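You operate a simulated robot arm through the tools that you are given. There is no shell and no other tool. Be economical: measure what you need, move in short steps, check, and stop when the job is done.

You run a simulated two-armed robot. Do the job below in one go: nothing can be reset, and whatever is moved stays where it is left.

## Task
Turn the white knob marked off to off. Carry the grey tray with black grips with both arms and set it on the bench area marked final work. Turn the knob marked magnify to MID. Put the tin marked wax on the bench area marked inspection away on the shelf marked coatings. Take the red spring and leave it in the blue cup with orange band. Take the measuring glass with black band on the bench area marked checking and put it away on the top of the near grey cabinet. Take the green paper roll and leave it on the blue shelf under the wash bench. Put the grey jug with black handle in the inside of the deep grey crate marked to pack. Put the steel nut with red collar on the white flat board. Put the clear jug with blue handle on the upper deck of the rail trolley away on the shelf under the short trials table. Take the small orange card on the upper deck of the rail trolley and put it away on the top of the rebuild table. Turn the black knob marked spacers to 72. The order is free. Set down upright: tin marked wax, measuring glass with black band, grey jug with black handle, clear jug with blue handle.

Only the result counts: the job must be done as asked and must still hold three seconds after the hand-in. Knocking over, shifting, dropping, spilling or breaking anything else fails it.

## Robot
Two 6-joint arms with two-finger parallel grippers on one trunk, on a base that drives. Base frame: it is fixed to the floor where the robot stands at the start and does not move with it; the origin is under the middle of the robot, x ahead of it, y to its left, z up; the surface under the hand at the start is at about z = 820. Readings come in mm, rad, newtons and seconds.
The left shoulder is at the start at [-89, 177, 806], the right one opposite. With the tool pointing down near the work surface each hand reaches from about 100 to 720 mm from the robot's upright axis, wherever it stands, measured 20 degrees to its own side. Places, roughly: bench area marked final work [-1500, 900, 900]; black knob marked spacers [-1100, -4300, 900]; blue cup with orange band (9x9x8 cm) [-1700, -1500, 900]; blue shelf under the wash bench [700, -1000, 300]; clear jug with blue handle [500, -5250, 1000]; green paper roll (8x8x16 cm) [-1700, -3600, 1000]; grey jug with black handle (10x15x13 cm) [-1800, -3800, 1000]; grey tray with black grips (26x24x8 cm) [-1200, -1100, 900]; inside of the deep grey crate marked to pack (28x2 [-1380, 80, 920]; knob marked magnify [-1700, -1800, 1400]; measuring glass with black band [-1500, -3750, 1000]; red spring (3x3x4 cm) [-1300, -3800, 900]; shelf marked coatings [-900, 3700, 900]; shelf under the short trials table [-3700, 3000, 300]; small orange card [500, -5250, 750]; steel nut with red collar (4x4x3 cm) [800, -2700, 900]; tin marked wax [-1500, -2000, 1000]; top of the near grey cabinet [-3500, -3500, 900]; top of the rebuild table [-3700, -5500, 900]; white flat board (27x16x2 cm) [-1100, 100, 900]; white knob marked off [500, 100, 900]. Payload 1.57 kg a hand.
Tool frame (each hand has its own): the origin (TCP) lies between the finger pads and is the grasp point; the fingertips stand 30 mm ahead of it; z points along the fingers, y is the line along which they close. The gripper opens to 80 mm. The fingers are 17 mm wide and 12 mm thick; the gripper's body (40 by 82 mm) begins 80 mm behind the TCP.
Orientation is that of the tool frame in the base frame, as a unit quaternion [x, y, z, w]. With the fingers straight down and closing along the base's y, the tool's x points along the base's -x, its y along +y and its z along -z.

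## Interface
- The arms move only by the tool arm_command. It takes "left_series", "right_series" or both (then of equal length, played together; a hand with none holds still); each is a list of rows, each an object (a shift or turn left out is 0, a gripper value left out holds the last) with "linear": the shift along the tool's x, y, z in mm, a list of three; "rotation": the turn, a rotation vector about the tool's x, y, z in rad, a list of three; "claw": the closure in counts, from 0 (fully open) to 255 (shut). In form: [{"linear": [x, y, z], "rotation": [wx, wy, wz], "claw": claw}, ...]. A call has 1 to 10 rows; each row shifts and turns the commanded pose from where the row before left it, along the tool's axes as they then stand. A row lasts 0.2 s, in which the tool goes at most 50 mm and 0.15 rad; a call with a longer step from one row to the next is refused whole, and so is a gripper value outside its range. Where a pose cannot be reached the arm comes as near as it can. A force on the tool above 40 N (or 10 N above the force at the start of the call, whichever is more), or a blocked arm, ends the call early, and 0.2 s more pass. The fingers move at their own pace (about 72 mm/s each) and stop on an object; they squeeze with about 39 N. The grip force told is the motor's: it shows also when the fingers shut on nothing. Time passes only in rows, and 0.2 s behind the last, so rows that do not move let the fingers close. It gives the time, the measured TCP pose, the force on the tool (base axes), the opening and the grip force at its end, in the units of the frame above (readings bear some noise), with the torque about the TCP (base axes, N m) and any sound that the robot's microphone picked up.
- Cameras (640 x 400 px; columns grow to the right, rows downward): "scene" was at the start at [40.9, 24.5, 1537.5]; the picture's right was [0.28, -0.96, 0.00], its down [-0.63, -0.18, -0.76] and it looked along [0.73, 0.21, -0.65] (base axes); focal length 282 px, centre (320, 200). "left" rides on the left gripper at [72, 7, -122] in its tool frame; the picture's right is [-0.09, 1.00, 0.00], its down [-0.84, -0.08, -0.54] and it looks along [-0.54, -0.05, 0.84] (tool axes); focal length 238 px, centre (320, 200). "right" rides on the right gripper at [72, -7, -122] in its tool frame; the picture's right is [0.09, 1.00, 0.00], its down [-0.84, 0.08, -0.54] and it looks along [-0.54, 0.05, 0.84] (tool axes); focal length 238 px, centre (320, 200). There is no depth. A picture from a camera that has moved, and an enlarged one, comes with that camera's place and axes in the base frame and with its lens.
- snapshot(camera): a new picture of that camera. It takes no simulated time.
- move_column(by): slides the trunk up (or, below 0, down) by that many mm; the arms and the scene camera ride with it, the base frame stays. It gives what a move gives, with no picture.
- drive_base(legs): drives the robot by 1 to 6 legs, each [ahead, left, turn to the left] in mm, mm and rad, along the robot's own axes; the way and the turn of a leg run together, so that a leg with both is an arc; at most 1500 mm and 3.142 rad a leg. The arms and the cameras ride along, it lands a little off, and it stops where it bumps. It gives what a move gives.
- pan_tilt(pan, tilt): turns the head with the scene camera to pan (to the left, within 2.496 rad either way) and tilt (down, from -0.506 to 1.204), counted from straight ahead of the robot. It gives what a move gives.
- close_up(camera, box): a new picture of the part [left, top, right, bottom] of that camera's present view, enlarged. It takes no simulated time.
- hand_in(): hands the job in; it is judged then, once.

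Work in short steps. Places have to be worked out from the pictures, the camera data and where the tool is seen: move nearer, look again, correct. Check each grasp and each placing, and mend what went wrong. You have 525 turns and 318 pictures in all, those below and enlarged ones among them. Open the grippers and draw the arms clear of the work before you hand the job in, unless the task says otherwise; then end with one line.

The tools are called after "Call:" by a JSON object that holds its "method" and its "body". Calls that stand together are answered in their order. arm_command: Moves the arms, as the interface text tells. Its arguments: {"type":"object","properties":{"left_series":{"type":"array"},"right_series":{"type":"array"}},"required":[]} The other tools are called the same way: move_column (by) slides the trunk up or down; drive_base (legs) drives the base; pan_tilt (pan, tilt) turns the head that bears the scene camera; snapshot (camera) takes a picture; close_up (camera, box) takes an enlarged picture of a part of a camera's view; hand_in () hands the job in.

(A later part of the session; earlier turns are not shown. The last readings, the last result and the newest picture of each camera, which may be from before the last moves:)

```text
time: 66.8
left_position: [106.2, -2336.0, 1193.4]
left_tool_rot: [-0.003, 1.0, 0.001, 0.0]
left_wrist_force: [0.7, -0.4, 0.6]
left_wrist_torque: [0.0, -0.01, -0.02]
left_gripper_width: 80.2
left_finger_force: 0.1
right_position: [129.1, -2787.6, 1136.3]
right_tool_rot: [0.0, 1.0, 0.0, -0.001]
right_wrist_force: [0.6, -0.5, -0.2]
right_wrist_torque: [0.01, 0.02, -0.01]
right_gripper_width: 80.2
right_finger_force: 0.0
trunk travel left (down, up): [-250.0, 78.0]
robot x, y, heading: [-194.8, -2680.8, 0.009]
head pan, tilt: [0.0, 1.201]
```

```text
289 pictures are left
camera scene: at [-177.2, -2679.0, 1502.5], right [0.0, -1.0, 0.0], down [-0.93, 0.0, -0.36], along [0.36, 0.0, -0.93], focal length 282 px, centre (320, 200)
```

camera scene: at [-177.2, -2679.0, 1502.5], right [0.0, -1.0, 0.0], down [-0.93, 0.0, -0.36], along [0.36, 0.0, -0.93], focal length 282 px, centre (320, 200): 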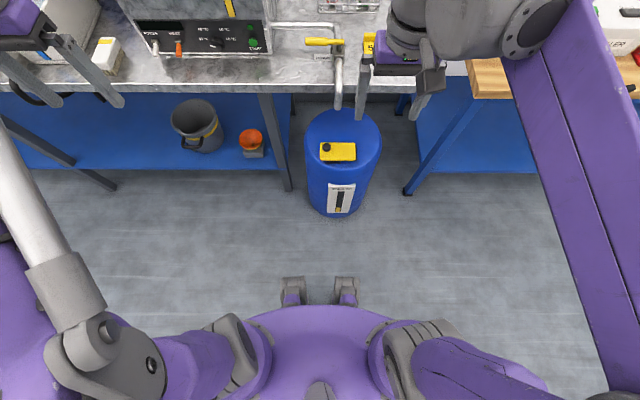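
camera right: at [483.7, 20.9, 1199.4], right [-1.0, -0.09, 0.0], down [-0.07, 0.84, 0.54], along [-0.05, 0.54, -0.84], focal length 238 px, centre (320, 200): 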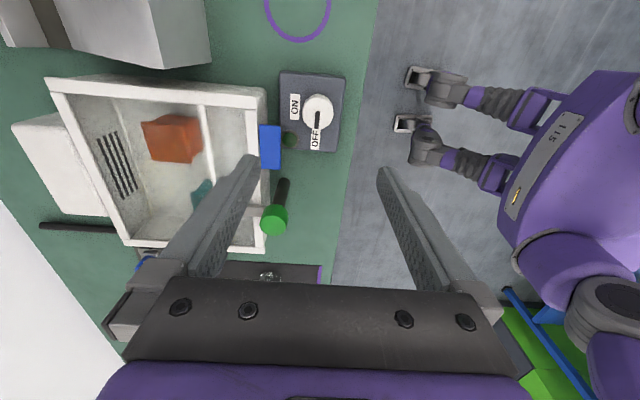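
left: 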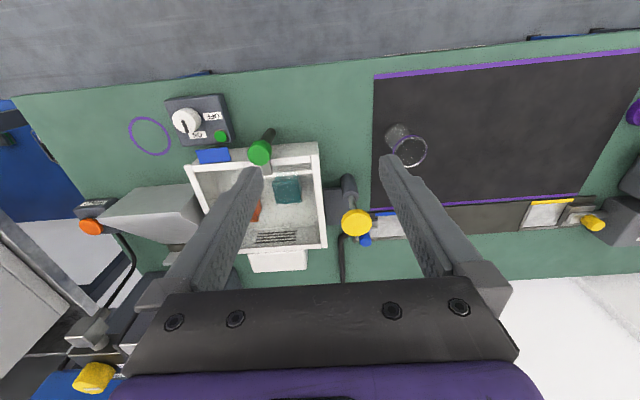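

The base reaches only about 170 mm ahead of its axis, so I can get close. I move beside the barrel and towards the bench, for the right arm to reach the basket.

Call:
{"method": "drive_base", "body": {"legs": [[0, 230, 0], [345, 0, 0]]}}

Call:
{"method": "arm_command", "body": {"right_series": [{"linear": [-30, -38, 0]}, {"linear": [-30, -38, 0]}, {"linear": [-35, -30, 10]}, {"linear": [-35, -20, 15]}, {"linear": [-35, -10, 15]}]}}

Call:
{"method": "snapshot", "body": {"camera": "right"}}

```text
time: 71.3
left_position: [447.9, -2101.9, 1191.6]
left_tool_rot: [0.0, 1.0, 0.001, 0.0]
left_wrist_force: [1.1, -0.1, 0.5]
left_wrist_torque: [-0.01, 0.01, 0.01]
left_gripper_width: 80.1
left_finger_force: 0.1
right_position: [469.6, -2555.5, 1135.9]
right_tool_rot: [0.0, 1.0, -0.001, -0.001]
right_wrist_force: [-0.1, 0.4, -1.2]
right_wrist_torque: [0.01, -0.01, -0.01]
right_gripper_width: 80.1
right_finger_force: 0.0
trunk travel left (down, up): [-250.0, 78.0]
robot x, y, heading: [151.7, -2445.2, 0.003]
head pan, tilt: [0.0, 1.201]
```

```text
time: 72.5
left_position: [449.1, -2102.7, 1192.2]
left_tool_rot: [-0.001, 1.0, 0.0, 0.0]
left_wrist_force: [-0.3, 0.0, -0.1]
left_wrist_torque: [-0.01, -0.01, 0.0]
left_gripper_width: 79.9
left_finger_force: 0.1
right_position: [636.6, -2692.5, 1096.1]
right_tool_rot: [0.001, 1.0, 0.0, -0.001]
right_wrist_force: [0.9, 0.3, 0.2]
right_wrist_torque: [-0.02, 0.02, -0.01]
right_gripper_width: 80.1
right_finger_force: 0.1
trunk travel left (down, up): [-250.0, 78.0]
robot x, y, heading: [144.7, -2444.3, -0.002]
head pan, tilt: [0.0, 1.201]
```

```text
288 pictures are left
camera right: at [563.6, -2699.8, 1218.3], right [-0.09, 1.0, 0.0], down [0.84, 0.08, 0.54], along [0.54, 0.05, -0.84], focal length 238 px, centre (320, 200)
```

right: 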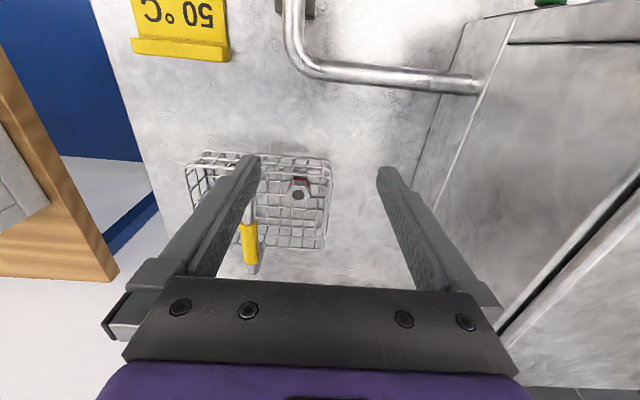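

Triangulation puts the nut near (749, −2715, top 912), close to the basket walls. I move nearer for an exact look.

Call:
{"method": "arm_command", "body": {"right_series": [{"linear": [-15, -6, 25], "claw": 90}, {"linear": [-15, -6, 25]}, {"linear": [-10, -5, 25]}, {"linear": [-10, -5, 15]}]}}

Call:
{"method": "close_up", "body": {"camera": "right", "box": [160, 100, 400, 250]}}

```text
time: 73.5
left_position: [448.9, -2102.9, 1193.1]
left_tool_rot: [-0.001, 1.0, 0.0, 0.0]
left_wrist_force: [0.3, 0.1, 0.6]
left_wrist_torque: [-0.04, 0.02, -0.02]
left_gripper_width: 80.0
left_finger_force: 0.0
right_position: [685.9, -2714.7, 1006.5]
right_tool_rot: [0.001, 1.0, 0.0, -0.002]
right_wrist_force: [-0.2, 0.1, -0.2]
right_wrist_torque: [-0.02, -0.02, 0.0]
right_gripper_width: 51.7
right_finger_force: 0.1
trunk travel left (down, up): [-250.0, 78.0]
robot x, y, heading: [151.2, -2444.4, 0.002]
head pan, tilt: [0.0, 1.201]
```

```text
2.67 times, centred on (280, 175) of right
camera zoom: at [612.9, -2722.1, 1128.7], right [-0.09, 1.0, 0.0], down [0.84, 0.08, 0.54], along [0.54, 0.05, -0.84], focal length 636 px, centre (427, 267)
```

zoom: 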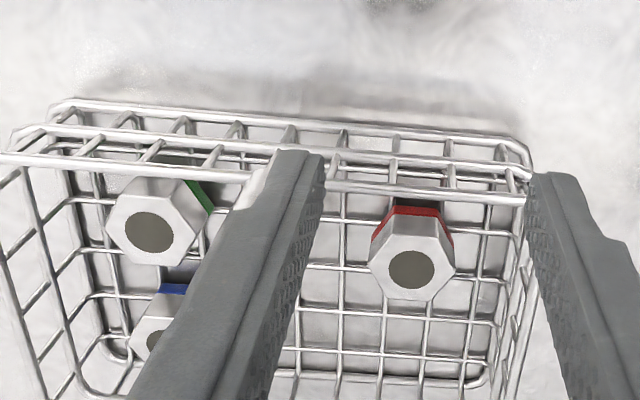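

The hexagon's flats face ±x and there is room on both sides, so I'll grip with the fingers closing along x. I move over the nut and turn the tool −90°.

Call:
{"method": "arm_command", "body": {"right_series": [{"linear": [-35, -1, 0], "claw": 70}, {"linear": [-34, -1, 0]}]}}

Call:
{"method": "arm_command", "body": {"right_series": [{"rotation": [0, 0, -0.149]}, {"rotation": [0, 0, -0.149]}, {"rotation": [0, 0, -0.149]}, {"rotation": [0, 0, -0.149]}, {"rotation": [0, 0, -0.149]}, {"rotation": [0, 0, -0.149]}, {"rotation": [0, 0, -0.149]}, {"rotation": [0, 0, -0.149]}, {"rotation": [0, 0, -0.149]}, {"rotation": [0, 0, -0.149]}]}}

Call:
{"method": "arm_command", "body": {"right_series": [{"rotation": [0, 0, -0.081]}]}}

Call:
{"method": "close_up", "body": {"camera": "right", "box": [160, 50, 480, 250]}}

```text
time: 74.1
left_position: [448.3, -2102.5, 1192.5]
left_tool_rot: [-0.001, 1.0, 0.0, 0.0]
left_wrist_force: [0.6, 0.3, -0.1]
left_wrist_torque: [-0.05, -0.02, -0.02]
left_gripper_width: 79.7
left_finger_force: 0.1
right_position: [754.8, -2714.9, 1006.2]
right_tool_rot: [0.002, 1.0, 0.001, -0.001]
right_wrist_force: [0.2, 0.4, 0.3]
right_wrist_torque: [0.0, -0.02, 0.01]
right_gripper_width: 57.9
right_finger_force: 0.1
trunk travel left (down, up): [-250.0, 78.0]
robot x, y, heading: [148.6, -2447.6, 0.0]
head pan, tilt: [0.0, 1.201]
```

```text
time: 76.3
left_position: [447.7, -2101.8, 1192.7]
left_tool_rot: [0.0, 1.0, 0.001, 0.0]
left_wrist_force: [0.1, -0.6, 0.5]
left_wrist_torque: [-0.02, 0.0, 0.0]
left_gripper_width: 79.9
left_finger_force: 0.1
right_position: [751.5, -2715.7, 1005.7]
right_tool_rot: [-0.679, 0.734, 0.0, -0.001]
right_wrist_force: [-0.4, 0.1, 0.5]
right_wrist_torque: [-0.03, -0.01, -0.01]
right_gripper_width: 58.0
right_finger_force: 0.0
trunk travel left (down, up): [-250.0, 78.0]
robot x, y, heading: [149.3, -2445.1, -0.0]
head pan, tilt: [0.0, 1.201]
```

```text
time: 76.7
left_position: [448.2, -2102.9, 1191.8]
left_tool_rot: [-0.001, 1.0, 0.001, 0.0]
left_wrist_force: [0.5, -0.5, 1.1]
left_wrist_torque: [-0.01, 0.0, 0.01]
left_gripper_width: 80.1
left_finger_force: 0.1
right_position: [752.0, -2716.3, 1005.5]
right_tool_rot: [0.707, -0.707, 0.0, 0.001]
right_wrist_force: [-0.1, 0.3, -0.7]
right_wrist_torque: [0.01, 0.02, 0.0]
right_gripper_width: 57.9
right_finger_force: 0.0
trunk travel left (down, up): [-250.0, 78.0]
robot x, y, heading: [145.8, -2441.8, 0.003]
head pan, tilt: [0.0, 1.201]
```

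```text
2.00 times, centred on (320, 150) of right
camera zoom: at [758.6, -2788.4, 1128.1], right [-1.0, -0.09, 0.0], down [-0.08, 0.84, 0.54], along [-0.05, 0.54, -0.84], focal length 477 px, centre (320, 300)
```

zoom: 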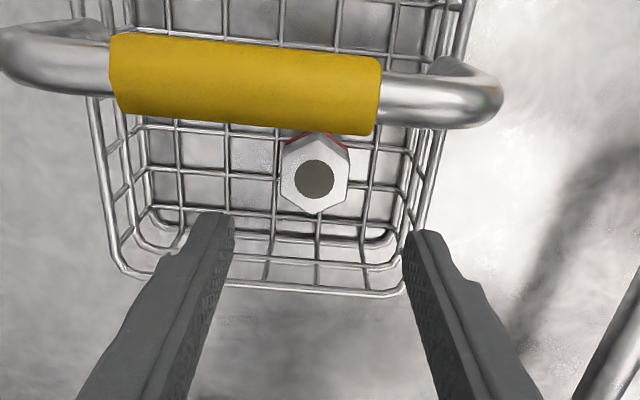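

The handle (near y −2765, z 975) clears the gripper body if I grip with the fingertips. I lower to TCP z ≈ 913 and close.

Call:
{"method": "arm_command", "body": {"right_series": [{"linear": [-1, -1, 31]}, {"linear": [-1, -1, 31]}, {"linear": [0, 0, 30]}]}}

Call:
{"method": "snapshot", "body": {"camera": "right"}}

```text
time: 77.5
left_position: [447.0, -2101.6, 1192.8]
left_tool_rot: [-0.001, 1.0, 0.0, 0.001]
left_wrist_force: [-0.3, -0.1, -0.6]
left_wrist_torque: [0.01, -0.03, 0.02]
left_gripper_width: 79.7
left_finger_force: 0.1
right_position: [756.2, -2714.2, 915.4]
right_tool_rot: [-0.706, 0.708, -0.001, 0.0]
right_wrist_force: [6.7, -2.1, 15.3]
right_wrist_torque: [0.02, -0.1, 0.1]
right_gripper_width: 57.8
right_finger_force: 0.1
trunk travel left (down, up): [-250.0, 78.0]
robot x, y, heading: [144.6, -2445.6, -0.002]
head pan, tilt: [0.0, 1.201]
```

```text
285 pictures are left
camera right: at [762.0, -2786.3, 1037.3], right [-1.0, -0.09, 0.0], down [-0.08, 0.84, 0.54], along [-0.05, 0.54, -0.84], focal length 238 px, centre (320, 200)
```

right: 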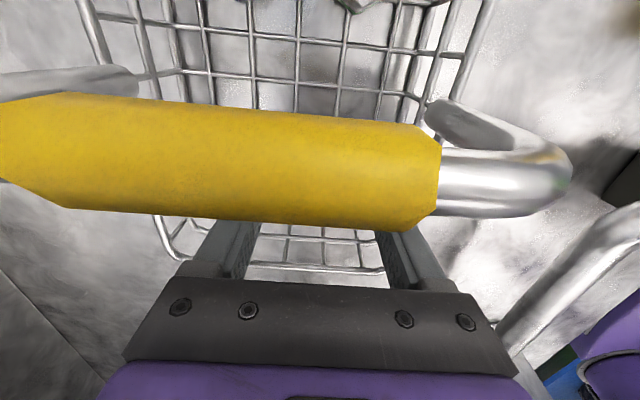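

A light contact (15 N), probably a fingertip at the basket's near wall. I lift 4 mm and close.

Call:
{"method": "arm_command", "body": {"right_series": [{"linear": [0, 0, -4]}, {"claw": 255}, {"claw": 255}, {"claw": 255}]}}

```text
time: 78.5
left_position: [446.8, -2102.6, 1191.8]
left_tool_rot: [0.0, 1.0, 0.001, 0.0]
left_wrist_force: [-0.5, -0.9, -0.5]
left_wrist_torque: [-0.04, 0.01, 0.0]
left_gripper_width: 80.1
left_finger_force: 0.0
right_position: [756.0, -2713.4, 917.9]
right_tool_rot: [-0.707, 0.708, 0.001, -0.001]
right_wrist_force: [0.8, -0.4, -0.4]
right_wrist_torque: [0.01, 0.0, -0.01]
right_gripper_width: 31.2
right_finger_force: 39.2
trunk travel left (down, up): [-250.0, 78.0]
robot x, y, heading: [149.0, -2444.3, 0.002]
head pan, tilt: [0.0, 1.201]
```

It holds something 31 mm wide. I lift straight up and look.

Call:
{"method": "arm_command", "body": {"right_series": [{"linear": [0, 0, -20]}, {"linear": [0, 0, -35]}, {"linear": [0, 0, -35]}]}}

Call:
{"method": "snapshot", "body": {"camera": "right"}}

```text
time: 79.3
left_position: [447.5, -2102.2, 1192.6]
left_tool_rot: [0.0, 1.0, 0.001, 0.0]
left_wrist_force: [0.2, 0.1, 0.4]
left_wrist_torque: [0.0, 0.03, 0.03]
left_gripper_width: 79.8
left_finger_force: 0.1
right_position: [754.6, -2713.2, 1006.9]
right_tool_rot: [0.707, -0.707, -0.001, 0.001]
right_wrist_force: [-0.1, -0.8, -1.0]
right_wrist_torque: [-0.03, -0.04, 0.04]
right_gripper_width: 31.2
right_finger_force: 38.8
trunk travel left (down, up): [-250.0, 78.0]
robot x, y, heading: [150.5, -2445.0, -0.003]
head pan, tilt: [0.0, 1.201]
```

```text
284 pictures are left
camera right: at [761.2, -2785.2, 1129.1], right [-1.0, -0.09, 0.0], down [-0.08, 0.84, 0.54], along [-0.05, 0.54, -0.84], focal length 238 px, centre (320, 200)
```

right: 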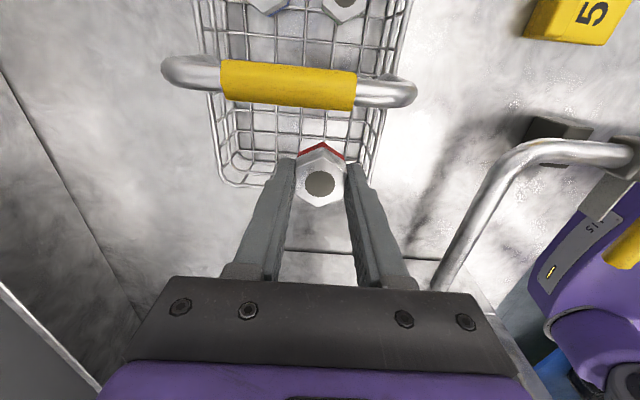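

I have the nut. I tuck the arm, back off, and turn to face the central bench.

Call:
{"method": "arm_command", "body": {"right_series": [{"linear": [-16, 41, -18]}, {"linear": [-16, 41, -18]}, {"linear": [-16, 41, -18]}, {"linear": [-16, 41, -18]}, {"linear": [-16, 41, -18]}, {"linear": [-16, 41, -18]}, {"linear": [-16, 41, -18]}]}}

Call:
{"method": "drive_base", "body": {"legs": [[-400, 0, 0], [0, 0, 1.571], [0, 0, 1.571]]}}

Call:
{"method": "pan_tilt", "body": {"pan": 0.0, "tilt": 0.5}}

Call:
{"method": "snapshot", "body": {"camera": "scene"}}

```text
time: 80.9
left_position: [446.2, -2102.6, 1193.8]
left_tool_rot: [-0.001, 1.0, 0.001, 0.0]
left_wrist_force: [-1.3, -0.5, -0.4]
left_wrist_torque: [-0.03, -0.02, -0.02]
left_gripper_width: 79.8
left_finger_force: 0.1
right_position: [466.8, -2601.6, 1135.4]
right_tool_rot: [-0.706, 0.708, 0.0, 0.0]
right_wrist_force: [-0.1, 0.5, -1.5]
right_wrist_torque: [-0.03, 0.0, -0.01]
right_gripper_width: 31.3
right_finger_force: 39.0
trunk travel left (down, up): [-250.0, 78.0]
robot x, y, heading: [146.3, -2443.9, 0.003]
head pan, tilt: [0.0, 1.201]
```

```text
time: 91.0
left_position: [-552.9, -2785.2, 1192.4]
left_tool_rot: [1.0, -0.005, 0.0, 0.001]
left_wrist_force: [0.3, -0.3, 0.5]
left_wrist_torque: [-0.02, -0.01, -0.01]
left_gripper_width: 80.0
left_finger_force: 0.0
right_position: [-569.5, -2285.1, 1135.9]
right_tool_rot: [0.711, 0.704, 0.001, 0.0]
right_wrist_force: [0.4, -0.3, -0.4]
right_wrist_torque: [0.02, -0.01, 0.01]
right_gripper_width: 31.1
right_finger_force: 38.8
trunk travel left (down, up): [-250.0, 78.0]
robot x, y, heading: [-249.6, -2447.2, 3.132]
head pan, tilt: [0.0, 1.201]
```

```text
time: 92.1
left_position: [-552.1, -2785.6, 1192.4]
left_tool_rot: [1.0, -0.003, 0.001, 0.0]
left_wrist_force: [0.5, -0.6, 0.5]
left_wrist_torque: [-0.03, 0.01, 0.03]
left_gripper_width: 80.1
left_finger_force: 0.2
right_position: [-568.6, -2285.0, 1134.8]
right_tool_rot: [0.711, 0.703, 0.0, 0.001]
right_wrist_force: [0.0, -0.4, -1.3]
right_wrist_torque: [-0.02, -0.02, 0.03]
right_gripper_width: 31.1
right_finger_force: 39.0
trunk travel left (down, up): [-250.0, 78.0]
robot x, y, heading: [-249.2, -2444.1, 3.131]
head pan, tilt: [0.0, 0.499]
```

```text
283 pictures are left
camera scene: at [-299.9, -2444.1, 1556.0], right [0.01, 1.0, 0.0], down [0.48, 0.0, -0.88], along [-0.88, 0.01, -0.48], focal length 282 px, centre (320, 200)
```

scene: 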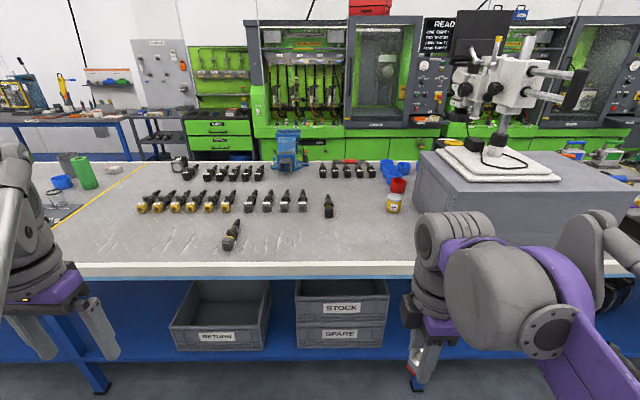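

The wax tin stands near (−1400, −2110), within reach from this side. I tuck the right hand with the nut and drive up to the bench in front of it.

Call:
{"method": "arm_command", "body": {"right_series": [{"linear": [0, 42, 0]}, {"linear": [0, 42, 0]}, {"linear": [0, 42, 0]}, {"linear": [0, 42, 0]}]}}

Call:
{"method": "drive_base", "body": {"legs": [[0, -384, 0.01], [525, 0, 0]]}}

Call:
{"method": "snapshot", "body": {"camera": "scene"}}

Call:
{"method": "snapshot", "body": {"camera": "left"}}

```text
time: 93.1
left_position: [-550.5, -2785.3, 1193.0]
left_tool_rot: [1.0, -0.003, -0.001, 0.001]
left_wrist_force: [0.0, 0.5, 0.5]
left_wrist_torque: [0.01, 0.01, 0.02]
left_gripper_width: 80.1
left_finger_force: 0.0
right_position: [-398.0, -2286.4, 1135.3]
right_tool_rot: [0.711, 0.703, 0.0, 0.0]
right_wrist_force: [0.6, -1.4, -0.7]
right_wrist_torque: [0.03, 0.01, -0.03]
right_gripper_width: 31.3
right_finger_force: 39.0
trunk travel left (down, up): [-250.0, 78.0]
robot x, y, heading: [-248.6, -2444.5, 3.129]
head pan, tilt: [0.0, 0.499]
```

```text
time: 99.7
left_position: [-1068.1, -2401.4, 1192.7]
left_tool_rot: [1.0, 0.003, 0.0, 0.001]
left_wrist_force: [0.8, -0.3, 0.2]
left_wrist_torque: [-0.04, -0.02, -0.02]
left_gripper_width: 80.0
left_finger_force: 0.0
right_position: [-923.0, -1901.0, 1134.7]
right_tool_rot: [0.707, 0.708, 0.0, 0.002]
right_wrist_force: [-0.9, 0.4, -1.8]
right_wrist_torque: [0.02, -0.01, -0.04]
right_gripper_width: 31.3
right_finger_force: 38.9
trunk travel left (down, up): [-250.0, 78.0]
robot x, y, heading: [-770.3, -2055.6, -3.139]
head pan, tilt: [0.0, 0.499]
```

```text
282 pictures are left
camera scene: at [-819.3, -2056.5, 1556.1], right [0.0, 1.0, 0.0], down [0.48, 0.0, -0.88], along [-0.88, 0.0, -0.48], focal length 282 px, centre (320, 200)
```

scene: 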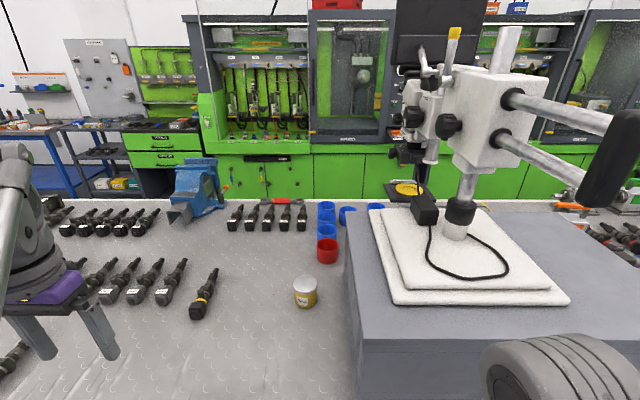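

```text
281 pictures are left
camera left: at [-995.3, -2406.2, 1315.2], right [-0.09, -1.0, 0.0], down [-0.84, 0.07, 0.54], along [-0.54, 0.05, -0.84], focal length 238 px, centre (320, 200)
```

left: 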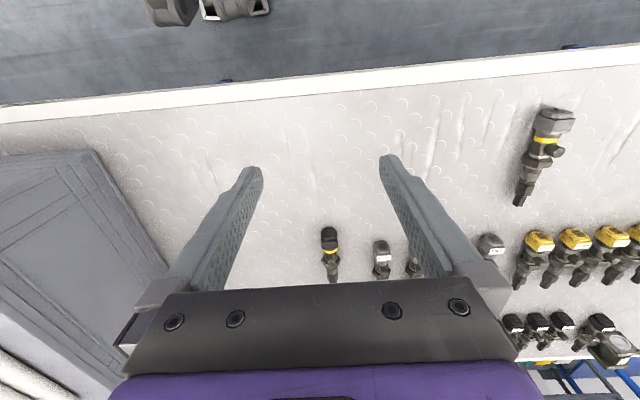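

I check the tin's label and the microscope.

Call:
{"method": "close_up", "body": {"camera": "scene", "box": [240, 190, 400, 310]}}

Call:
{"method": "close_up", "body": {"camera": "scene", "box": [370, 10, 640, 210]}}

```text
3.33 times, centred on (320, 250) of scene
camera zoom: at [-819.3, -2056.5, 1556.1], right [0.0, 1.0, 0.0], down [0.48, 0.0, -0.88], along [-0.88, 0.0, -0.48], focal length 941 px, centre (320, 33)
```

zoom: 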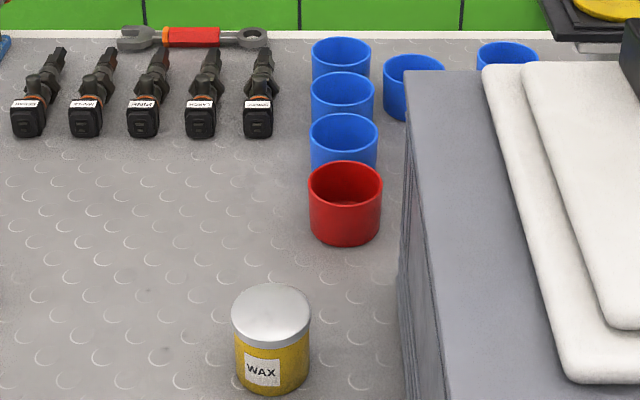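

```text
2.00 times, centred on (505, 110) of scene
camera zoom: at [-819.3, -2056.5, 1556.1], right [0.0, 1.0, 0.0], down [0.48, 0.0, -0.88], along [-0.88, 0.0, -0.48], focal length 564 px, centre (-50, 380)
```

zoom: 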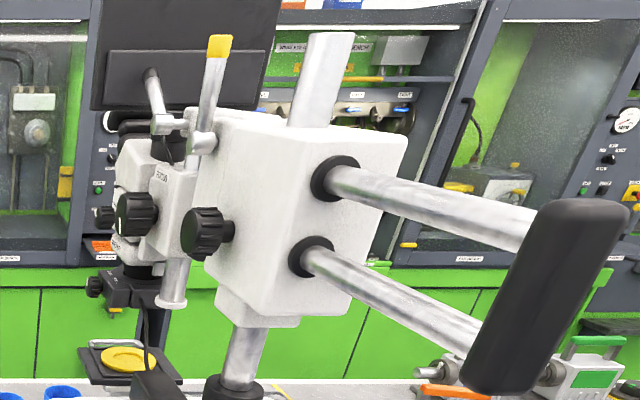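

The tin is near (−1398, −2098), about 63 mm wide and 70 mm tall. I bring the left hand above and short of it.

Call:
{"method": "arm_command", "body": {"left_series": [{"linear": [-20, -43, 13]}, {"linear": [-20, -43, 13]}, {"linear": [-20, -43, 13]}, {"linear": [-20, -43, 13]}, {"linear": [-20, -43, 13]}, {"linear": [-30, -36, 13]}, {"linear": [-30, -36, 13]}]}}

Call:
{"method": "snapshot", "body": {"camera": "left"}}

```text
time: 101.3
left_position: [-1232.4, -2114.4, 1099.0]
left_tool_rot: [1.0, 0.002, 0.0, 0.001]
left_wrist_force: [0.3, 0.3, 0.9]
left_wrist_torque: [0.03, -0.01, 0.0]
left_gripper_width: 80.1
left_finger_force: 0.0
right_position: [-923.6, -1899.8, 1134.9]
right_tool_rot: [0.706, 0.708, 0.001, 0.0]
right_wrist_force: [0.0, 0.3, -1.6]
right_wrist_torque: [0.0, 0.0, -0.01]
right_gripper_width: 31.4
right_finger_force: 38.9
trunk travel left (down, up): [-250.0, 78.0]
robot x, y, heading: [-768.5, -2052.5, -3.136]
head pan, tilt: [0.0, 0.499]
```

```text
278 pictures are left
camera left: at [-1159.0, -2119.8, 1221.5], right [-0.09, -1.0, 0.0], down [-0.84, 0.07, 0.54], along [-0.54, 0.05, -0.84], focal length 238 px, centre (320, 200)
```

left: 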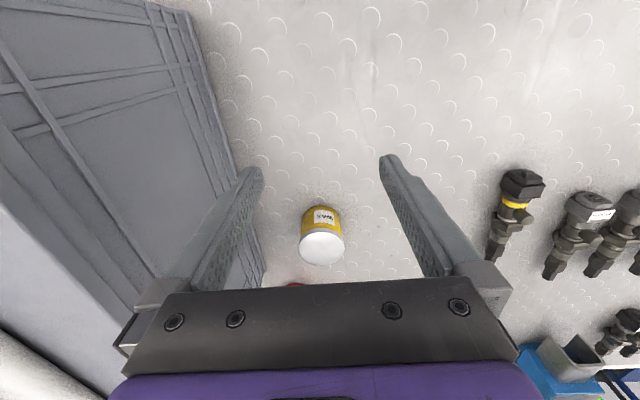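

The tin is at about (−1405, −2100). I lower short of it with open fingers, then advance straddling it.

Call:
{"method": "arm_command", "body": {"left_series": [{"linear": [-20, -5, 40]}, {"linear": [-20, -5, 40]}, {"linear": [-20, -4, 40]}, {"linear": [-10, 0, 30]}, {"linear": [-20, 0, 0]}]}}

Call:
{"method": "snapshot", "body": {"camera": "left"}}

```text
time: 102.5
left_position: [-1318.9, -2099.6, 951.8]
left_tool_rot: [1.0, 0.002, -0.001, 0.001]
left_wrist_force: [1.5, 0.5, 0.6]
left_wrist_torque: [0.0, -0.01, 0.0]
left_gripper_width: 79.9
left_finger_force: 0.1
right_position: [-923.0, -1899.6, 1137.1]
right_tool_rot: [0.706, 0.708, 0.0, 0.0]
right_wrist_force: [-0.5, 0.5, -0.1]
right_wrist_torque: [0.03, 0.01, 0.03]
right_gripper_width: 31.4
right_finger_force: 38.9
trunk travel left (down, up): [-250.0, 78.0]
robot x, y, heading: [-765.8, -2056.3, -3.139]
head pan, tilt: [0.0, 0.499]
```

```text
277 pictures are left
camera left: at [-1246.9, -2105.2, 1073.9], right [-0.09, -1.0, 0.0], down [-0.84, 0.07, 0.54], along [-0.54, 0.05, -0.84], focal length 238 px, centre (320, 200)
```

left: 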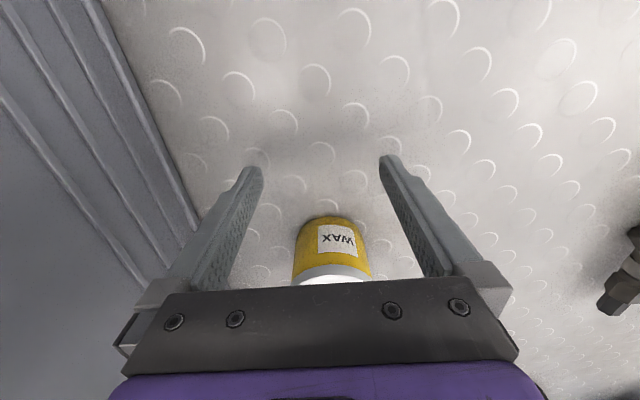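

Aligned; I advance 88 mm and close on the tin.

Call:
{"method": "arm_command", "body": {"left_series": [{"linear": [-30, 0.5, 0]}, {"linear": [-30, 0.5, 0]}, {"linear": [-28, 0, 0]}, {"claw": 255}, {"claw": 255}, {"claw": 255}]}}

```text
time: 103.9
left_position: [-1408.8, -2102.5, 951.6]
left_tool_rot: [1.0, 0.002, 0.0, 0.001]
left_wrist_force: [0.1, -0.1, -0.1]
left_wrist_torque: [0.0, -0.05, 0.0]
left_gripper_width: 67.0
left_finger_force: 38.8
right_position: [-923.2, -1900.3, 1136.0]
right_tool_rot: [0.707, 0.708, 0.0, 0.001]
right_wrist_force: [-0.3, -0.3, -1.1]
right_wrist_torque: [-0.04, 0.01, 0.02]
right_gripper_width: 31.1
right_finger_force: 38.6
trunk travel left (down, up): [-250.0, 78.0]
robot x, y, heading: [-766.6, -2056.9, -3.136]
head pan, tilt: [0.0, 0.499]
```

Gripped at 67 mm. I lift, draw back, and check.

Call:
{"method": "arm_command", "body": {"left_series": [{"linear": [0, 0, -20]}, {"linear": [30, 0, -30]}, {"linear": [40, 0, -30]}, {"linear": [40, 0, -30]}, {"linear": [40, 0, -30]}, {"linear": [40, 0, -20]}, {"linear": [40, 0, 0]}]}}

Call:
{"method": "snapshot", "body": {"camera": "left"}}

```text
time: 105.5
left_position: [-1177.1, -2101.3, 1114.4]
left_tool_rot: [1.0, 0.003, -0.001, 0.001]
left_wrist_force: [0.5, -0.4, -2.3]
left_wrist_torque: [0.02, 0.04, 0.03]
left_gripper_width: 67.1
left_finger_force: 39.1
right_position: [-921.0, -1901.0, 1136.3]
right_tool_rot: [0.707, 0.708, 0.0, 0.0]
right_wrist_force: [0.3, 0.5, -1.0]
right_wrist_torque: [0.0, 0.02, 0.03]
right_gripper_width: 31.2
right_finger_force: 38.4
trunk travel left (down, up): [-250.0, 78.0]
robot x, y, heading: [-766.0, -2056.6, -3.139]
head pan, tilt: [0.0, 0.499]
```

```text
276 pictures are left
camera left: at [-1103.6, -2107.2, 1237.1], right [-0.09, -1.0, 0.0], down [-0.84, 0.07, 0.54], along [-0.54, 0.05, -0.84], focal length 238 px, centre (320, 200)
```

left: 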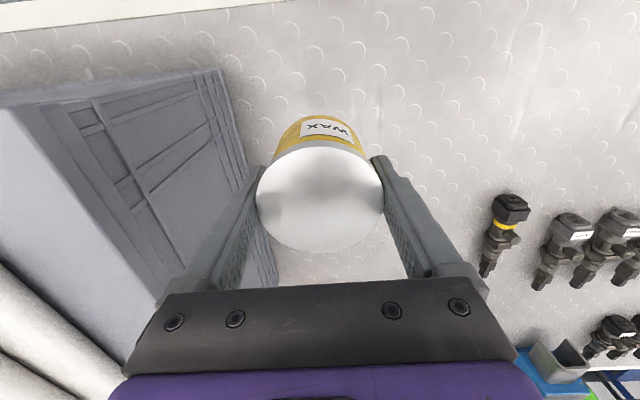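

The tin is held upright. I back off and drive north along the aisle to the crate and board.

Call:
{"method": "drive_base", "body": {"legs": [[-280, 0, 0], [0, -1000, 0], [0, -950, 0]]}}

Call:
{"method": "pan_tilt", "body": {"pan": -0.2, "tilt": 0.7}}

Call:
{"method": "snapshot", "body": {"camera": "scene"}}

```text
time: 124.4
left_position: [-916.7, -159.6, 1114.6]
left_tool_rot: [1.0, 0.01, -0.001, 0.001]
left_wrist_force: [0.3, 0.0, -2.1]
left_wrist_torque: [0.0, -0.02, 0.01]
left_gripper_width: 67.4
left_finger_force: 38.9
right_position: [-663.4, 44.8, 1135.9]
right_tool_rot: [0.702, 0.712, 0.001, 0.0]
right_wrist_force: [-0.1, 0.0, -1.1]
right_wrist_torque: [-0.01, 0.01, -0.01]
right_gripper_width: 31.2
right_finger_force: 39.3
trunk travel left (down, up): [-250.0, 78.0]
robot x, y, heading: [-508.3, -111.4, -3.125]
head pan, tilt: [0.0, 0.499]
```

```text
time: 125.1
left_position: [-916.2, -158.7, 1113.5]
left_tool_rot: [1.0, 0.009, 0.0, 0.001]
left_wrist_force: [-0.5, 0.0, -3.0]
left_wrist_torque: [-0.02, 0.01, 0.0]
left_gripper_width: 67.0
left_finger_force: 38.9
right_position: [-662.6, 44.9, 1136.2]
right_tool_rot: [0.702, 0.712, 0.001, 0.0]
right_wrist_force: [0.2, -0.9, -0.1]
right_wrist_torque: [-0.03, -0.01, 0.03]
right_gripper_width: 31.6
right_finger_force: 38.6
trunk travel left (down, up): [-250.0, 78.0]
robot x, y, heading: [-509.5, -110.8, -3.121]
head pan, tilt: [-0.201, 0.7]
```

```text
275 pictures are left
camera scene: at [-551.0, -92.5, 1538.4], right [0.18, 0.98, 0.0], down [0.63, -0.12, -0.77], along [-0.75, 0.14, -0.64], focal length 282 px, centre (320, 200)
```

scene: 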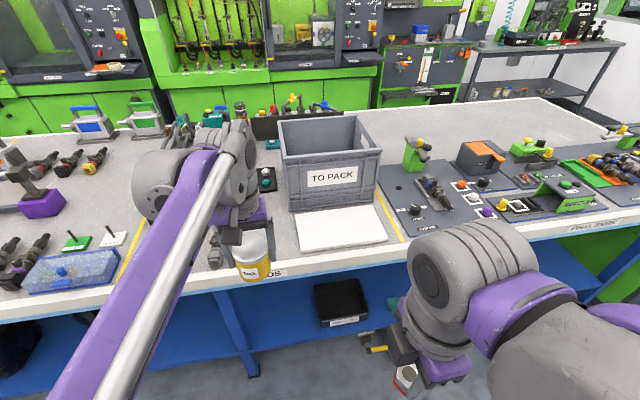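

The white board is centred near (−1134, 79), with its top near 920. I pull the tin hand in a little and drive up 250 mm.

Call:
{"method": "arm_command", "body": {"left_series": [{"linear": [40, 10, 0]}, {"linear": [40, 10, 0]}, {"linear": [40, 10, 0]}]}}

Call:
{"method": "drive_base", "body": {"legs": [[250, 0, -0.018]]}}

Call:
{"method": "arm_command", "body": {"right_series": [{"linear": [6, -35, 15]}, {"linear": [6, -35, 15]}, {"linear": [6, -35, 20]}, {"linear": [6, -35, 20]}, {"linear": [6, -35, 20]}, {"linear": [0, 0, 40]}]}}

Call:
{"method": "snapshot", "body": {"camera": "right"}}

```text
time: 125.9
left_position: [-796.0, -188.4, 1114.5]
left_tool_rot: [1.0, 0.009, -0.001, 0.0]
left_wrist_force: [1.0, 0.3, -0.7]
left_wrist_torque: [0.01, 0.0, -0.03]
left_gripper_width: 67.2
left_finger_force: 39.3
right_position: [-662.8, 45.0, 1136.1]
right_tool_rot: [0.701, 0.713, 0.0, 0.001]
right_wrist_force: [0.6, 0.2, -0.7]
right_wrist_torque: [0.01, 0.03, 0.0]
right_gripper_width: 31.2
right_finger_force: 38.6
trunk travel left (down, up): [-250.0, 78.0]
robot x, y, heading: [-507.9, -113.4, -3.127]
head pan, tilt: [-0.201, 0.7]
```

```text
time: 127.7
left_position: [-1041.6, -185.0, 1114.3]
left_tool_rot: [1.0, 0.001, -0.001, 0.001]
left_wrist_force: [-0.2, 0.0, -2.5]
left_wrist_torque: [0.01, -0.03, -0.01]
left_gripper_width: 67.2
left_finger_force: 38.5
right_position: [-902.4, 45.0, 1134.9]
right_tool_rot: [0.708, 0.706, 0.0, 0.0]
right_wrist_force: [-0.8, 0.5, -0.3]
right_wrist_torque: [0.0, 0.01, -0.02]
right_gripper_width: 31.0
right_finger_force: 39.0
trunk travel left (down, up): [-250.0, 78.0]
robot x, y, heading: [-751.1, -113.1, -3.143]
head pan, tilt: [-0.201, 0.7]
```

```text
time: 129.1
left_position: [-1040.7, -186.2, 1114.0]
left_tool_rot: [1.0, 0.001, 0.0, 0.001]
left_wrist_force: [0.1, 0.4, -1.9]
left_wrist_torque: [-0.01, -0.01, 0.03]
left_gripper_width: 67.0
left_finger_force: 39.1
right_position: [-1080.3, 76.6, 1006.1]
right_tool_rot: [0.708, 0.706, 0.0, 0.001]
right_wrist_force: [0.3, -0.3, -1.4]
right_wrist_torque: [0.01, 0.03, 0.0]
right_gripper_width: 31.4
right_finger_force: 39.1
trunk travel left (down, up): [-250.0, 78.0]
robot x, y, heading: [-750.8, -112.6, -3.145]
head pan, tilt: [-0.201, 0.7]
```

```text
274 pictures are left
camera right: at [-1086.6, 147.6, 1128.2], right [1.0, 0.09, 0.0], down [0.08, -0.84, 0.54], along [0.05, -0.54, -0.84], focal length 238 px, centre (320, 200)
```

right: 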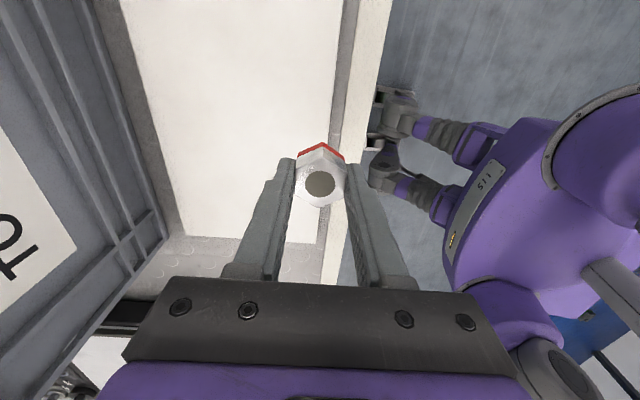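

The board spans x −1221…−1071. I move 40 mm further in and lower in small steps until the nut touches.

Call:
{"method": "arm_command", "body": {"right_series": [{"linear": [0, -40, 0]}, {"linear": [0, 0, 30]}, {"linear": [0, 0, 6]}, {"linear": [0, 0, 4]}, {"linear": [0, 0, 4]}]}}

```text
time: 130.3
left_position: [-1041.7, -186.2, 1115.5]
left_tool_rot: [1.0, 0.001, 0.0, 0.001]
left_wrist_force: [0.5, -0.5, -2.0]
left_wrist_torque: [0.01, 0.03, 0.0]
left_gripper_width: 66.8
left_finger_force: 38.7
right_position: [-1120.1, 75.3, 961.2]
right_tool_rot: [0.707, 0.707, 0.001, 0.001]
right_wrist_force: [0.3, -0.6, -1.6]
right_wrist_torque: [-0.01, -0.02, 0.0]
right_gripper_width: 31.4
right_finger_force: 38.7
trunk travel left (down, up): [-250.0, 78.0]
robot x, y, heading: [-751.7, -113.6, -3.14]
head pan, tilt: [-0.201, 0.7]
```

Call:
{"method": "arm_command", "body": {"right_series": [{"linear": [0, 0, 3]}, {"linear": [0, 0, 3]}]}}

Call:
{"method": "snapshot", "body": {"camera": "right"}}

```text
time: 130.9
left_position: [-1041.0, -186.2, 1114.6]
left_tool_rot: [1.0, 0.002, 0.0, 0.001]
left_wrist_force: [-0.1, 0.0, -3.0]
left_wrist_torque: [0.02, 0.02, -0.02]
left_gripper_width: 66.9
left_finger_force: 38.8
right_position: [-1117.8, 75.8, 955.2]
right_tool_rot: [0.707, 0.707, 0.001, 0.0]
right_wrist_force: [-0.6, 0.3, -1.9]
right_wrist_torque: [-0.01, 0.0, 0.0]
right_gripper_width: 31.2
right_finger_force: 38.7
trunk travel left (down, up): [-250.0, 78.0]
robot x, y, heading: [-751.8, -112.2, -3.138]
head pan, tilt: [-0.201, 0.7]
```

```text
273 pictures are left
camera right: at [-1125.5, 146.7, 1077.8], right [1.0, 0.09, 0.0], down [0.08, -0.84, 0.54], along [0.05, -0.54, -0.84], focal length 238 px, centre (320, 200)
```

right: 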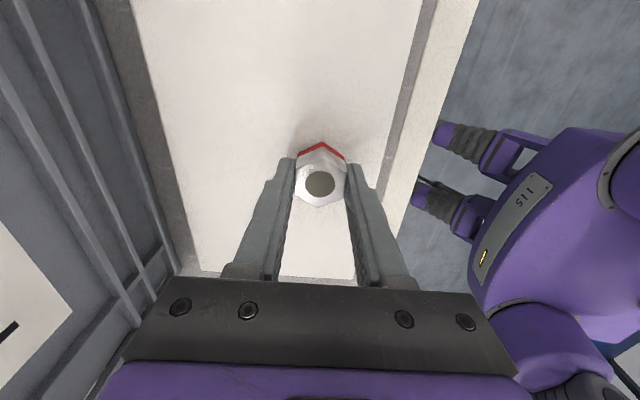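

Not touching yet; I continue down in 3 mm steps.

Call:
{"method": "arm_command", "body": {"right_series": [{"linear": [0, 0, 3]}, {"linear": [0, 0, 3]}, {"linear": [0, 0, 3]}]}}

```text
time: 131.7
left_position: [-1041.1, -187.2, 1114.5]
left_tool_rot: [1.0, 0.001, 0.0, 0.001]
left_wrist_force: [0.1, -0.1, -2.5]
left_wrist_torque: [0.02, 0.01, 0.0]
left_gripper_width: 67.1
left_finger_force: 39.4
right_position: [-1118.3, 75.6, 948.2]
right_tool_rot: [0.708, 0.706, 0.0, -0.001]
right_wrist_force: [-2.3, 1.5, 18.3]
right_wrist_torque: [0.1, 0.08, -0.01]
right_gripper_width: 31.2
right_finger_force: 39.1
trunk travel left (down, up): [-250.0, 78.0]
robot x, y, heading: [-750.8, -108.0, -3.139]
head pan, tilt: [-0.201, 0.7]
```

Contact at TCP 948. I open, rise, and check.

Call:
{"method": "arm_command", "body": {"right_series": [{"linear": [0, 0, -1], "claw": 90}, {"claw": 90}, {"claw": 90}, {"linear": [0, 0, -35]}, {"linear": [0, 10, -40]}, {"linear": [0, 30, -40]}, {"linear": [0, 40, -20]}]}}

Call:
{"method": "snapshot", "body": {"camera": "right"}}

```text
time: 133.3
left_position: [-1039.0, -185.5, 1114.5]
left_tool_rot: [1.0, 0.001, -0.001, 0.001]
left_wrist_force: [-0.1, 0.5, -2.1]
left_wrist_torque: [-0.02, -0.01, 0.0]
left_gripper_width: 66.8
left_finger_force: 38.6
right_position: [-1035.4, 76.4, 1085.3]
right_tool_rot: [0.707, 0.707, 0.0, 0.0]
right_wrist_force: [0.1, -1.0, 0.5]
right_wrist_torque: [0.03, 0.02, 0.01]
right_gripper_width: 51.8
right_finger_force: 0.0
trunk travel left (down, up): [-250.0, 78.0]
robot x, y, heading: [-749.9, -113.3, -3.137]
head pan, tilt: [-0.201, 0.7]
```

```text
272 pictures are left
camera right: at [-1042.7, 147.7, 1206.8], right [1.0, 0.09, 0.0], down [0.08, -0.84, 0.54], along [0.05, -0.54, -0.84], focal length 238 px, centre (320, 200)
```

right: 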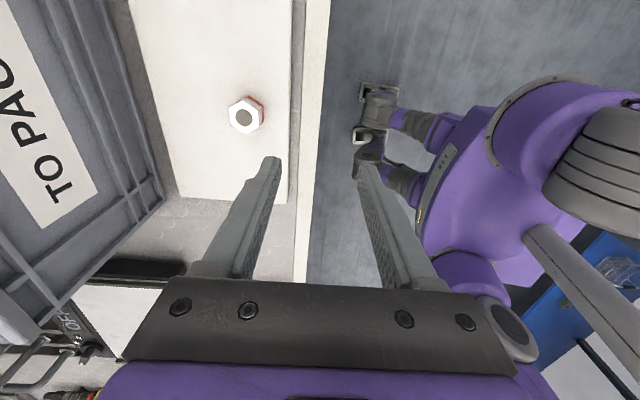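

The nut lies on the board. I back off and drive north to the shelf rack with the wax tin, unwinding the right wrist first.

Call:
{"method": "arm_command", "body": {"right_series": [{"rotation": [0, 0, 0.15], "linear": [0, 40, 0]}, {"rotation": [0, 0, 0.15]}, {"rotation": [0, 0, 0.15]}, {"rotation": [0, 0, 0.15]}, {"rotation": [0, 0, 0.15]}, {"rotation": [0, 0, 0.15]}, {"rotation": [0, 0, 0.15]}, {"rotation": [0, 0, 0.15]}, {"rotation": [0, 0, 0.15]}, {"rotation": [0, 0, 0.15]}]}}

Call:
{"method": "drive_base", "body": {"legs": [[-400, 0, 0], [0, -1350, 0], [0, -1250, 0], [0, 0, -1.571]]}}

Call:
{"method": "pan_tilt", "body": {"pan": 0.3, "tilt": 0.3}}

Call:
{"method": "snapshot", "body": {"camera": "scene"}}

```text
time: 135.5
left_position: [-1040.0, -186.9, 1115.1]
left_tool_rot: [1.0, 0.001, 0.0, 0.001]
left_wrist_force: [-0.7, 0.8, -1.4]
left_wrist_torque: [0.01, 0.0, 0.0]
left_gripper_width: 66.9
left_finger_force: 38.8
right_position: [-998.4, 74.7, 1083.0]
right_tool_rot: [0.999, 0.034, 0.001, -0.001]
right_wrist_force: [-0.3, 0.0, -0.6]
right_wrist_torque: [0.02, -0.02, 0.04]
right_gripper_width: 51.6
right_finger_force: 0.0
trunk travel left (down, up): [-250.0, 78.0]
robot x, y, heading: [-754.8, -110.7, -3.139]
head pan, tilt: [-0.201, 0.7]
```

```text
time: 163.9
left_position: [-427.0, 2740.2, 1114.2]
left_tool_rot: [0.71, -0.704, 0.0, 0.001]
left_wrist_force: [0.4, -0.9, -1.1]
left_wrist_torque: [0.01, 0.0, -0.02]
left_gripper_width: 66.6
left_finger_force: 39.2
right_position: [-165.8, 2696.6, 1083.2]
right_tool_rot: [0.733, -0.68, 0.0, 0.0]
right_wrist_force: [0.2, 0.9, 0.4]
right_wrist_torque: [-0.02, 0.03, 0.0]
right_gripper_width: 51.7
right_finger_force: 0.0
trunk travel left (down, up): [-250.0, 78.0]
robot x, y, heading: [-355.8, 2443.4, 1.574]
head pan, tilt: [-0.201, 0.7]
```

```text
time: 164.8
left_position: [-427.4, 2739.0, 1114.5]
left_tool_rot: [0.709, -0.705, -0.001, 0.0]
left_wrist_force: [0.1, 0.1, -1.2]
left_wrist_torque: [0.0, 0.0, 0.01]
left_gripper_width: 66.9
left_finger_force: 38.9
right_position: [-166.0, 2697.5, 1082.0]
right_tool_rot: [0.733, -0.68, 0.001, 0.001]
right_wrist_force: [0.1, -0.1, 0.6]
right_wrist_torque: [0.01, 0.02, -0.02]
right_gripper_width: 52.0
right_finger_force: 0.1
trunk travel left (down, up): [-250.0, 78.0]
robot x, y, heading: [-348.7, 2445.3, 1.579]
head pan, tilt: [0.3, 0.3]
```

```text
271 pictures are left
camera scene: at [-379.0, 2498.3, 1574.5], right [0.95, 0.3, 0.0], down [0.09, -0.28, -0.96], along [-0.29, 0.91, -0.3], focal length 282 px, centre (320, 200)
```

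scene: 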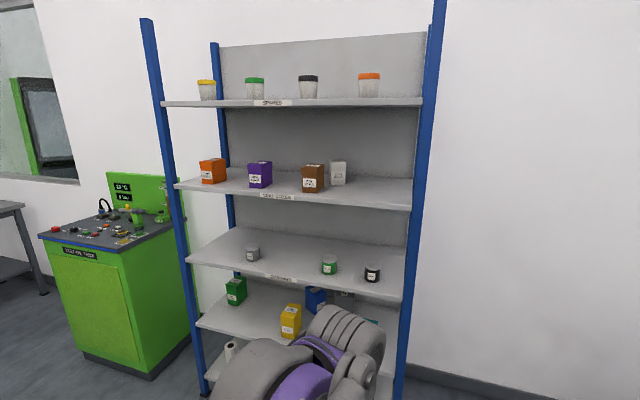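

Call:
{"method": "close_up", "body": {"camera": "scene", "box": [170, 190, 430, 350]}}

```text
2.46 times, centred on (300, 270) of scene
camera zoom: at [-379.0, 2498.3, 1574.5], right [0.95, 0.3, 0.0], down [0.09, -0.28, -0.96], along [-0.29, 0.91, -0.3], focal length 695 px, centre (369, 28)
```

zoom: 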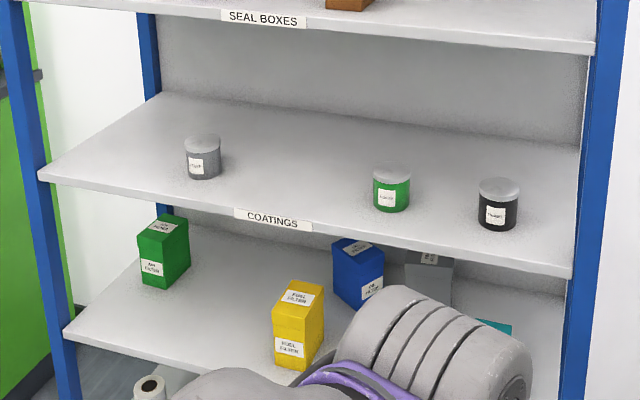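

COATINGS is the middle shelf, with its front at y ≈ 3500 and its surface near 885. There is a free spot at x ≈ −860 between the grey and green tins. I drive there and lower the trunk.

Call:
{"method": "drive_base", "body": {"legs": [[0, 360, 0], [560, 0, 0]]}}

Call:
{"method": "move_column", "body": {"by": -120}}

Call:
{"method": "snapshot", "body": {"camera": "left"}}

Call:
{"method": "snapshot", "body": {"camera": "scene"}}

```text
time: 171.4
left_position: [-797.6, 3294.4, 1114.7]
left_tool_rot: [0.713, -0.701, 0.0, 0.0]
left_wrist_force: [-1.0, 0.1, -2.7]
left_wrist_torque: [-0.04, 0.0, -0.02]
left_gripper_width: 66.7
left_finger_force: 39.0
right_position: [-534.4, 3253.2, 1083.0]
right_tool_rot: [0.736, -0.677, 0.001, 0.001]
right_wrist_force: [-0.7, 0.2, -0.6]
right_wrist_torque: [-0.02, 0.01, 0.0]
right_gripper_width: 51.7
right_finger_force: 0.1
trunk travel left (down, up): [-250.0, 78.0]
robot x, y, heading: [-719.2, 3003.7, 1.584]
head pan, tilt: [0.3, 0.3]
```

```text
time: 172.9
left_position: [-798.1, 3294.3, 994.4]
left_tool_rot: [0.713, -0.701, 0.0, 0.0]
left_wrist_force: [0.0, -0.5, -1.9]
left_wrist_torque: [0.0, -0.01, -0.02]
left_gripper_width: 66.7
left_finger_force: 38.9
right_position: [-534.6, 3253.6, 962.2]
right_tool_rot: [0.736, -0.677, 0.001, 0.0]
right_wrist_force: [-0.3, -0.2, 0.2]
right_wrist_torque: [0.01, -0.01, -0.01]
right_gripper_width: 51.8
right_finger_force: 0.1
trunk travel left (down, up): [-130.0, 198.0]
robot x, y, heading: [-717.1, 3003.8, 1.581]
head pan, tilt: [0.3, 0.3]
```

```text
269 pictures are left
camera left: at [-802.3, 3222.9, 1117.0], right [-1.0, 0.08, 0.0], down [0.07, 0.84, 0.54], along [0.04, 0.54, -0.84], focal length 238 px, centre (320, 200)
```

left: 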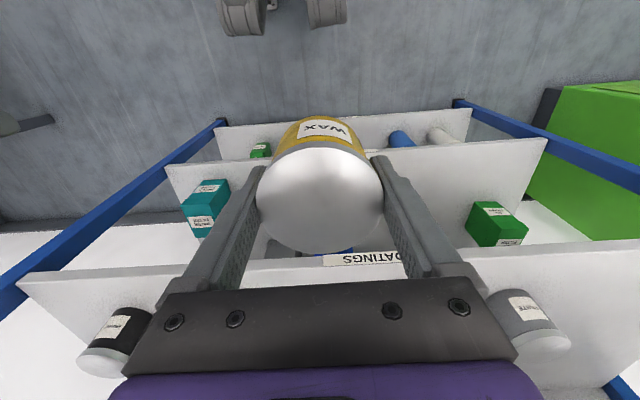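

```text
268 pictures are left
camera scene: at [-747.6, 3065.5, 1455.8], right [0.95, 0.31, 0.0], down [0.09, -0.28, -0.96], along [-0.3, 0.91, -0.3], focal length 282 px, centre (320, 200)
```

scene: 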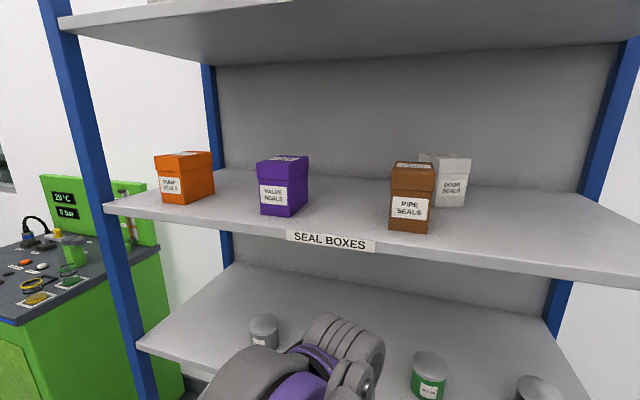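

The shelf top is near z 893, front at y 3455, and the underside above is near 1250. I lower slightly, shift left, and go in with the tin bottom about 15 mm above the shelf.

Call:
{"method": "arm_command", "body": {"left_series": [{"linear": [-20, 22, 10]}, {"linear": [-20, 22, 10]}, {"linear": [-20, 23, 9]}, {"linear": [-40, 0, 0]}, {"linear": [-40, 0, 0]}]}}

Call:
{"method": "snapshot", "body": {"camera": "scene"}}

Call:
{"method": "snapshot", "body": {"camera": "left"}}

```text
time: 174.1
left_position: [-868.0, 3433.6, 963.1]
left_tool_rot: [0.713, -0.701, 0.0, 0.0]
left_wrist_force: [0.1, 0.4, -1.9]
left_wrist_torque: [-0.01, -0.02, 0.04]
left_gripper_width: 67.0
left_finger_force: 39.0
right_position: [-535.8, 3255.0, 963.1]
right_tool_rot: [0.735, -0.678, 0.002, 0.0]
right_wrist_force: [-0.1, -0.5, 0.3]
right_wrist_torque: [0.0, -0.01, -0.03]
right_gripper_width: 52.0
right_finger_force: 0.0
trunk travel left (down, up): [-130.0, 198.0]
robot x, y, heading: [-720.2, 3003.9, 1.585]
head pan, tilt: [0.3, 0.3]
```

```text
267 pictures are left
camera scene: at [-747.7, 3066.7, 1455.7], right [0.95, 0.31, 0.0], down [0.09, -0.28, -0.95], along [-0.3, 0.91, -0.3], focal length 282 px, centre (320, 200)
```

scene: 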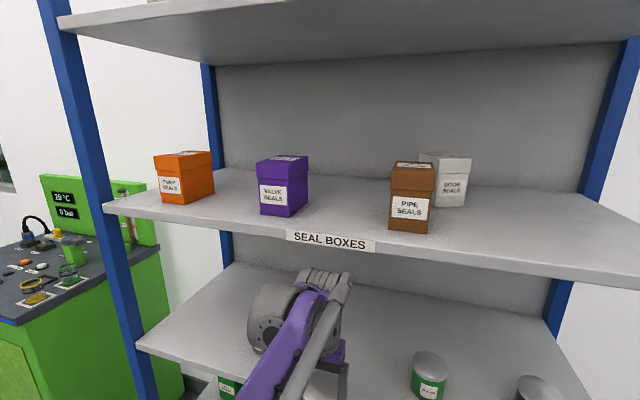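

```text
266 pictures are left
camera left: at [-872.4, 3362.8, 1087.0], right [-1.0, 0.08, 0.0], down [0.07, 0.84, 0.54], along [0.04, 0.54, -0.84], focal length 238 px, centre (320, 200)
```

left: 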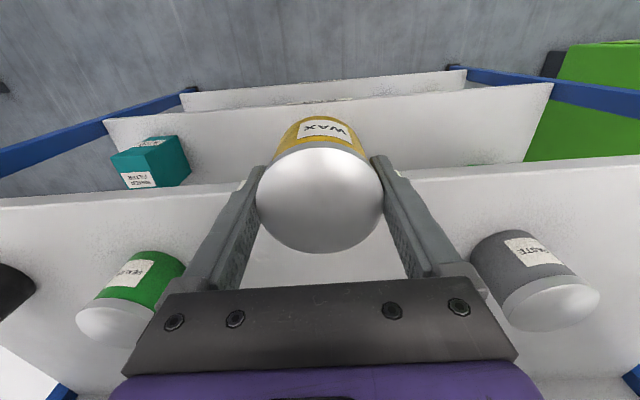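

Clear on both sides. I go 90 mm further in, then lower gently.

Call:
{"method": "arm_command", "body": {"left_series": [{"linear": [-30, 0, 0]}, {"linear": [-30, 0, 0]}, {"linear": [-30, 0, 0]}, {"linear": [0, 0, 5]}, {"linear": [0, 0, 4]}, {"linear": [0, 0, 3]}]}}

```text
time: 175.5
left_position: [-868.0, 3524.1, 954.4]
left_tool_rot: [0.713, -0.701, 0.0, 0.0]
left_wrist_force: [0.0, -0.4, -2.3]
left_wrist_torque: [-0.02, 0.02, -0.01]
left_gripper_width: 66.8
left_finger_force: 38.9
right_position: [-535.7, 3253.7, 963.6]
right_tool_rot: [0.736, -0.677, 0.001, 0.0]
right_wrist_force: [0.3, 0.4, -0.5]
right_wrist_torque: [0.02, -0.01, 0.05]
right_gripper_width: 51.9
right_finger_force: 0.1
trunk travel left (down, up): [-130.0, 198.0]
robot x, y, heading: [-724.6, 3000.8, 1.585]
head pan, tilt: [0.3, 0.3]
```

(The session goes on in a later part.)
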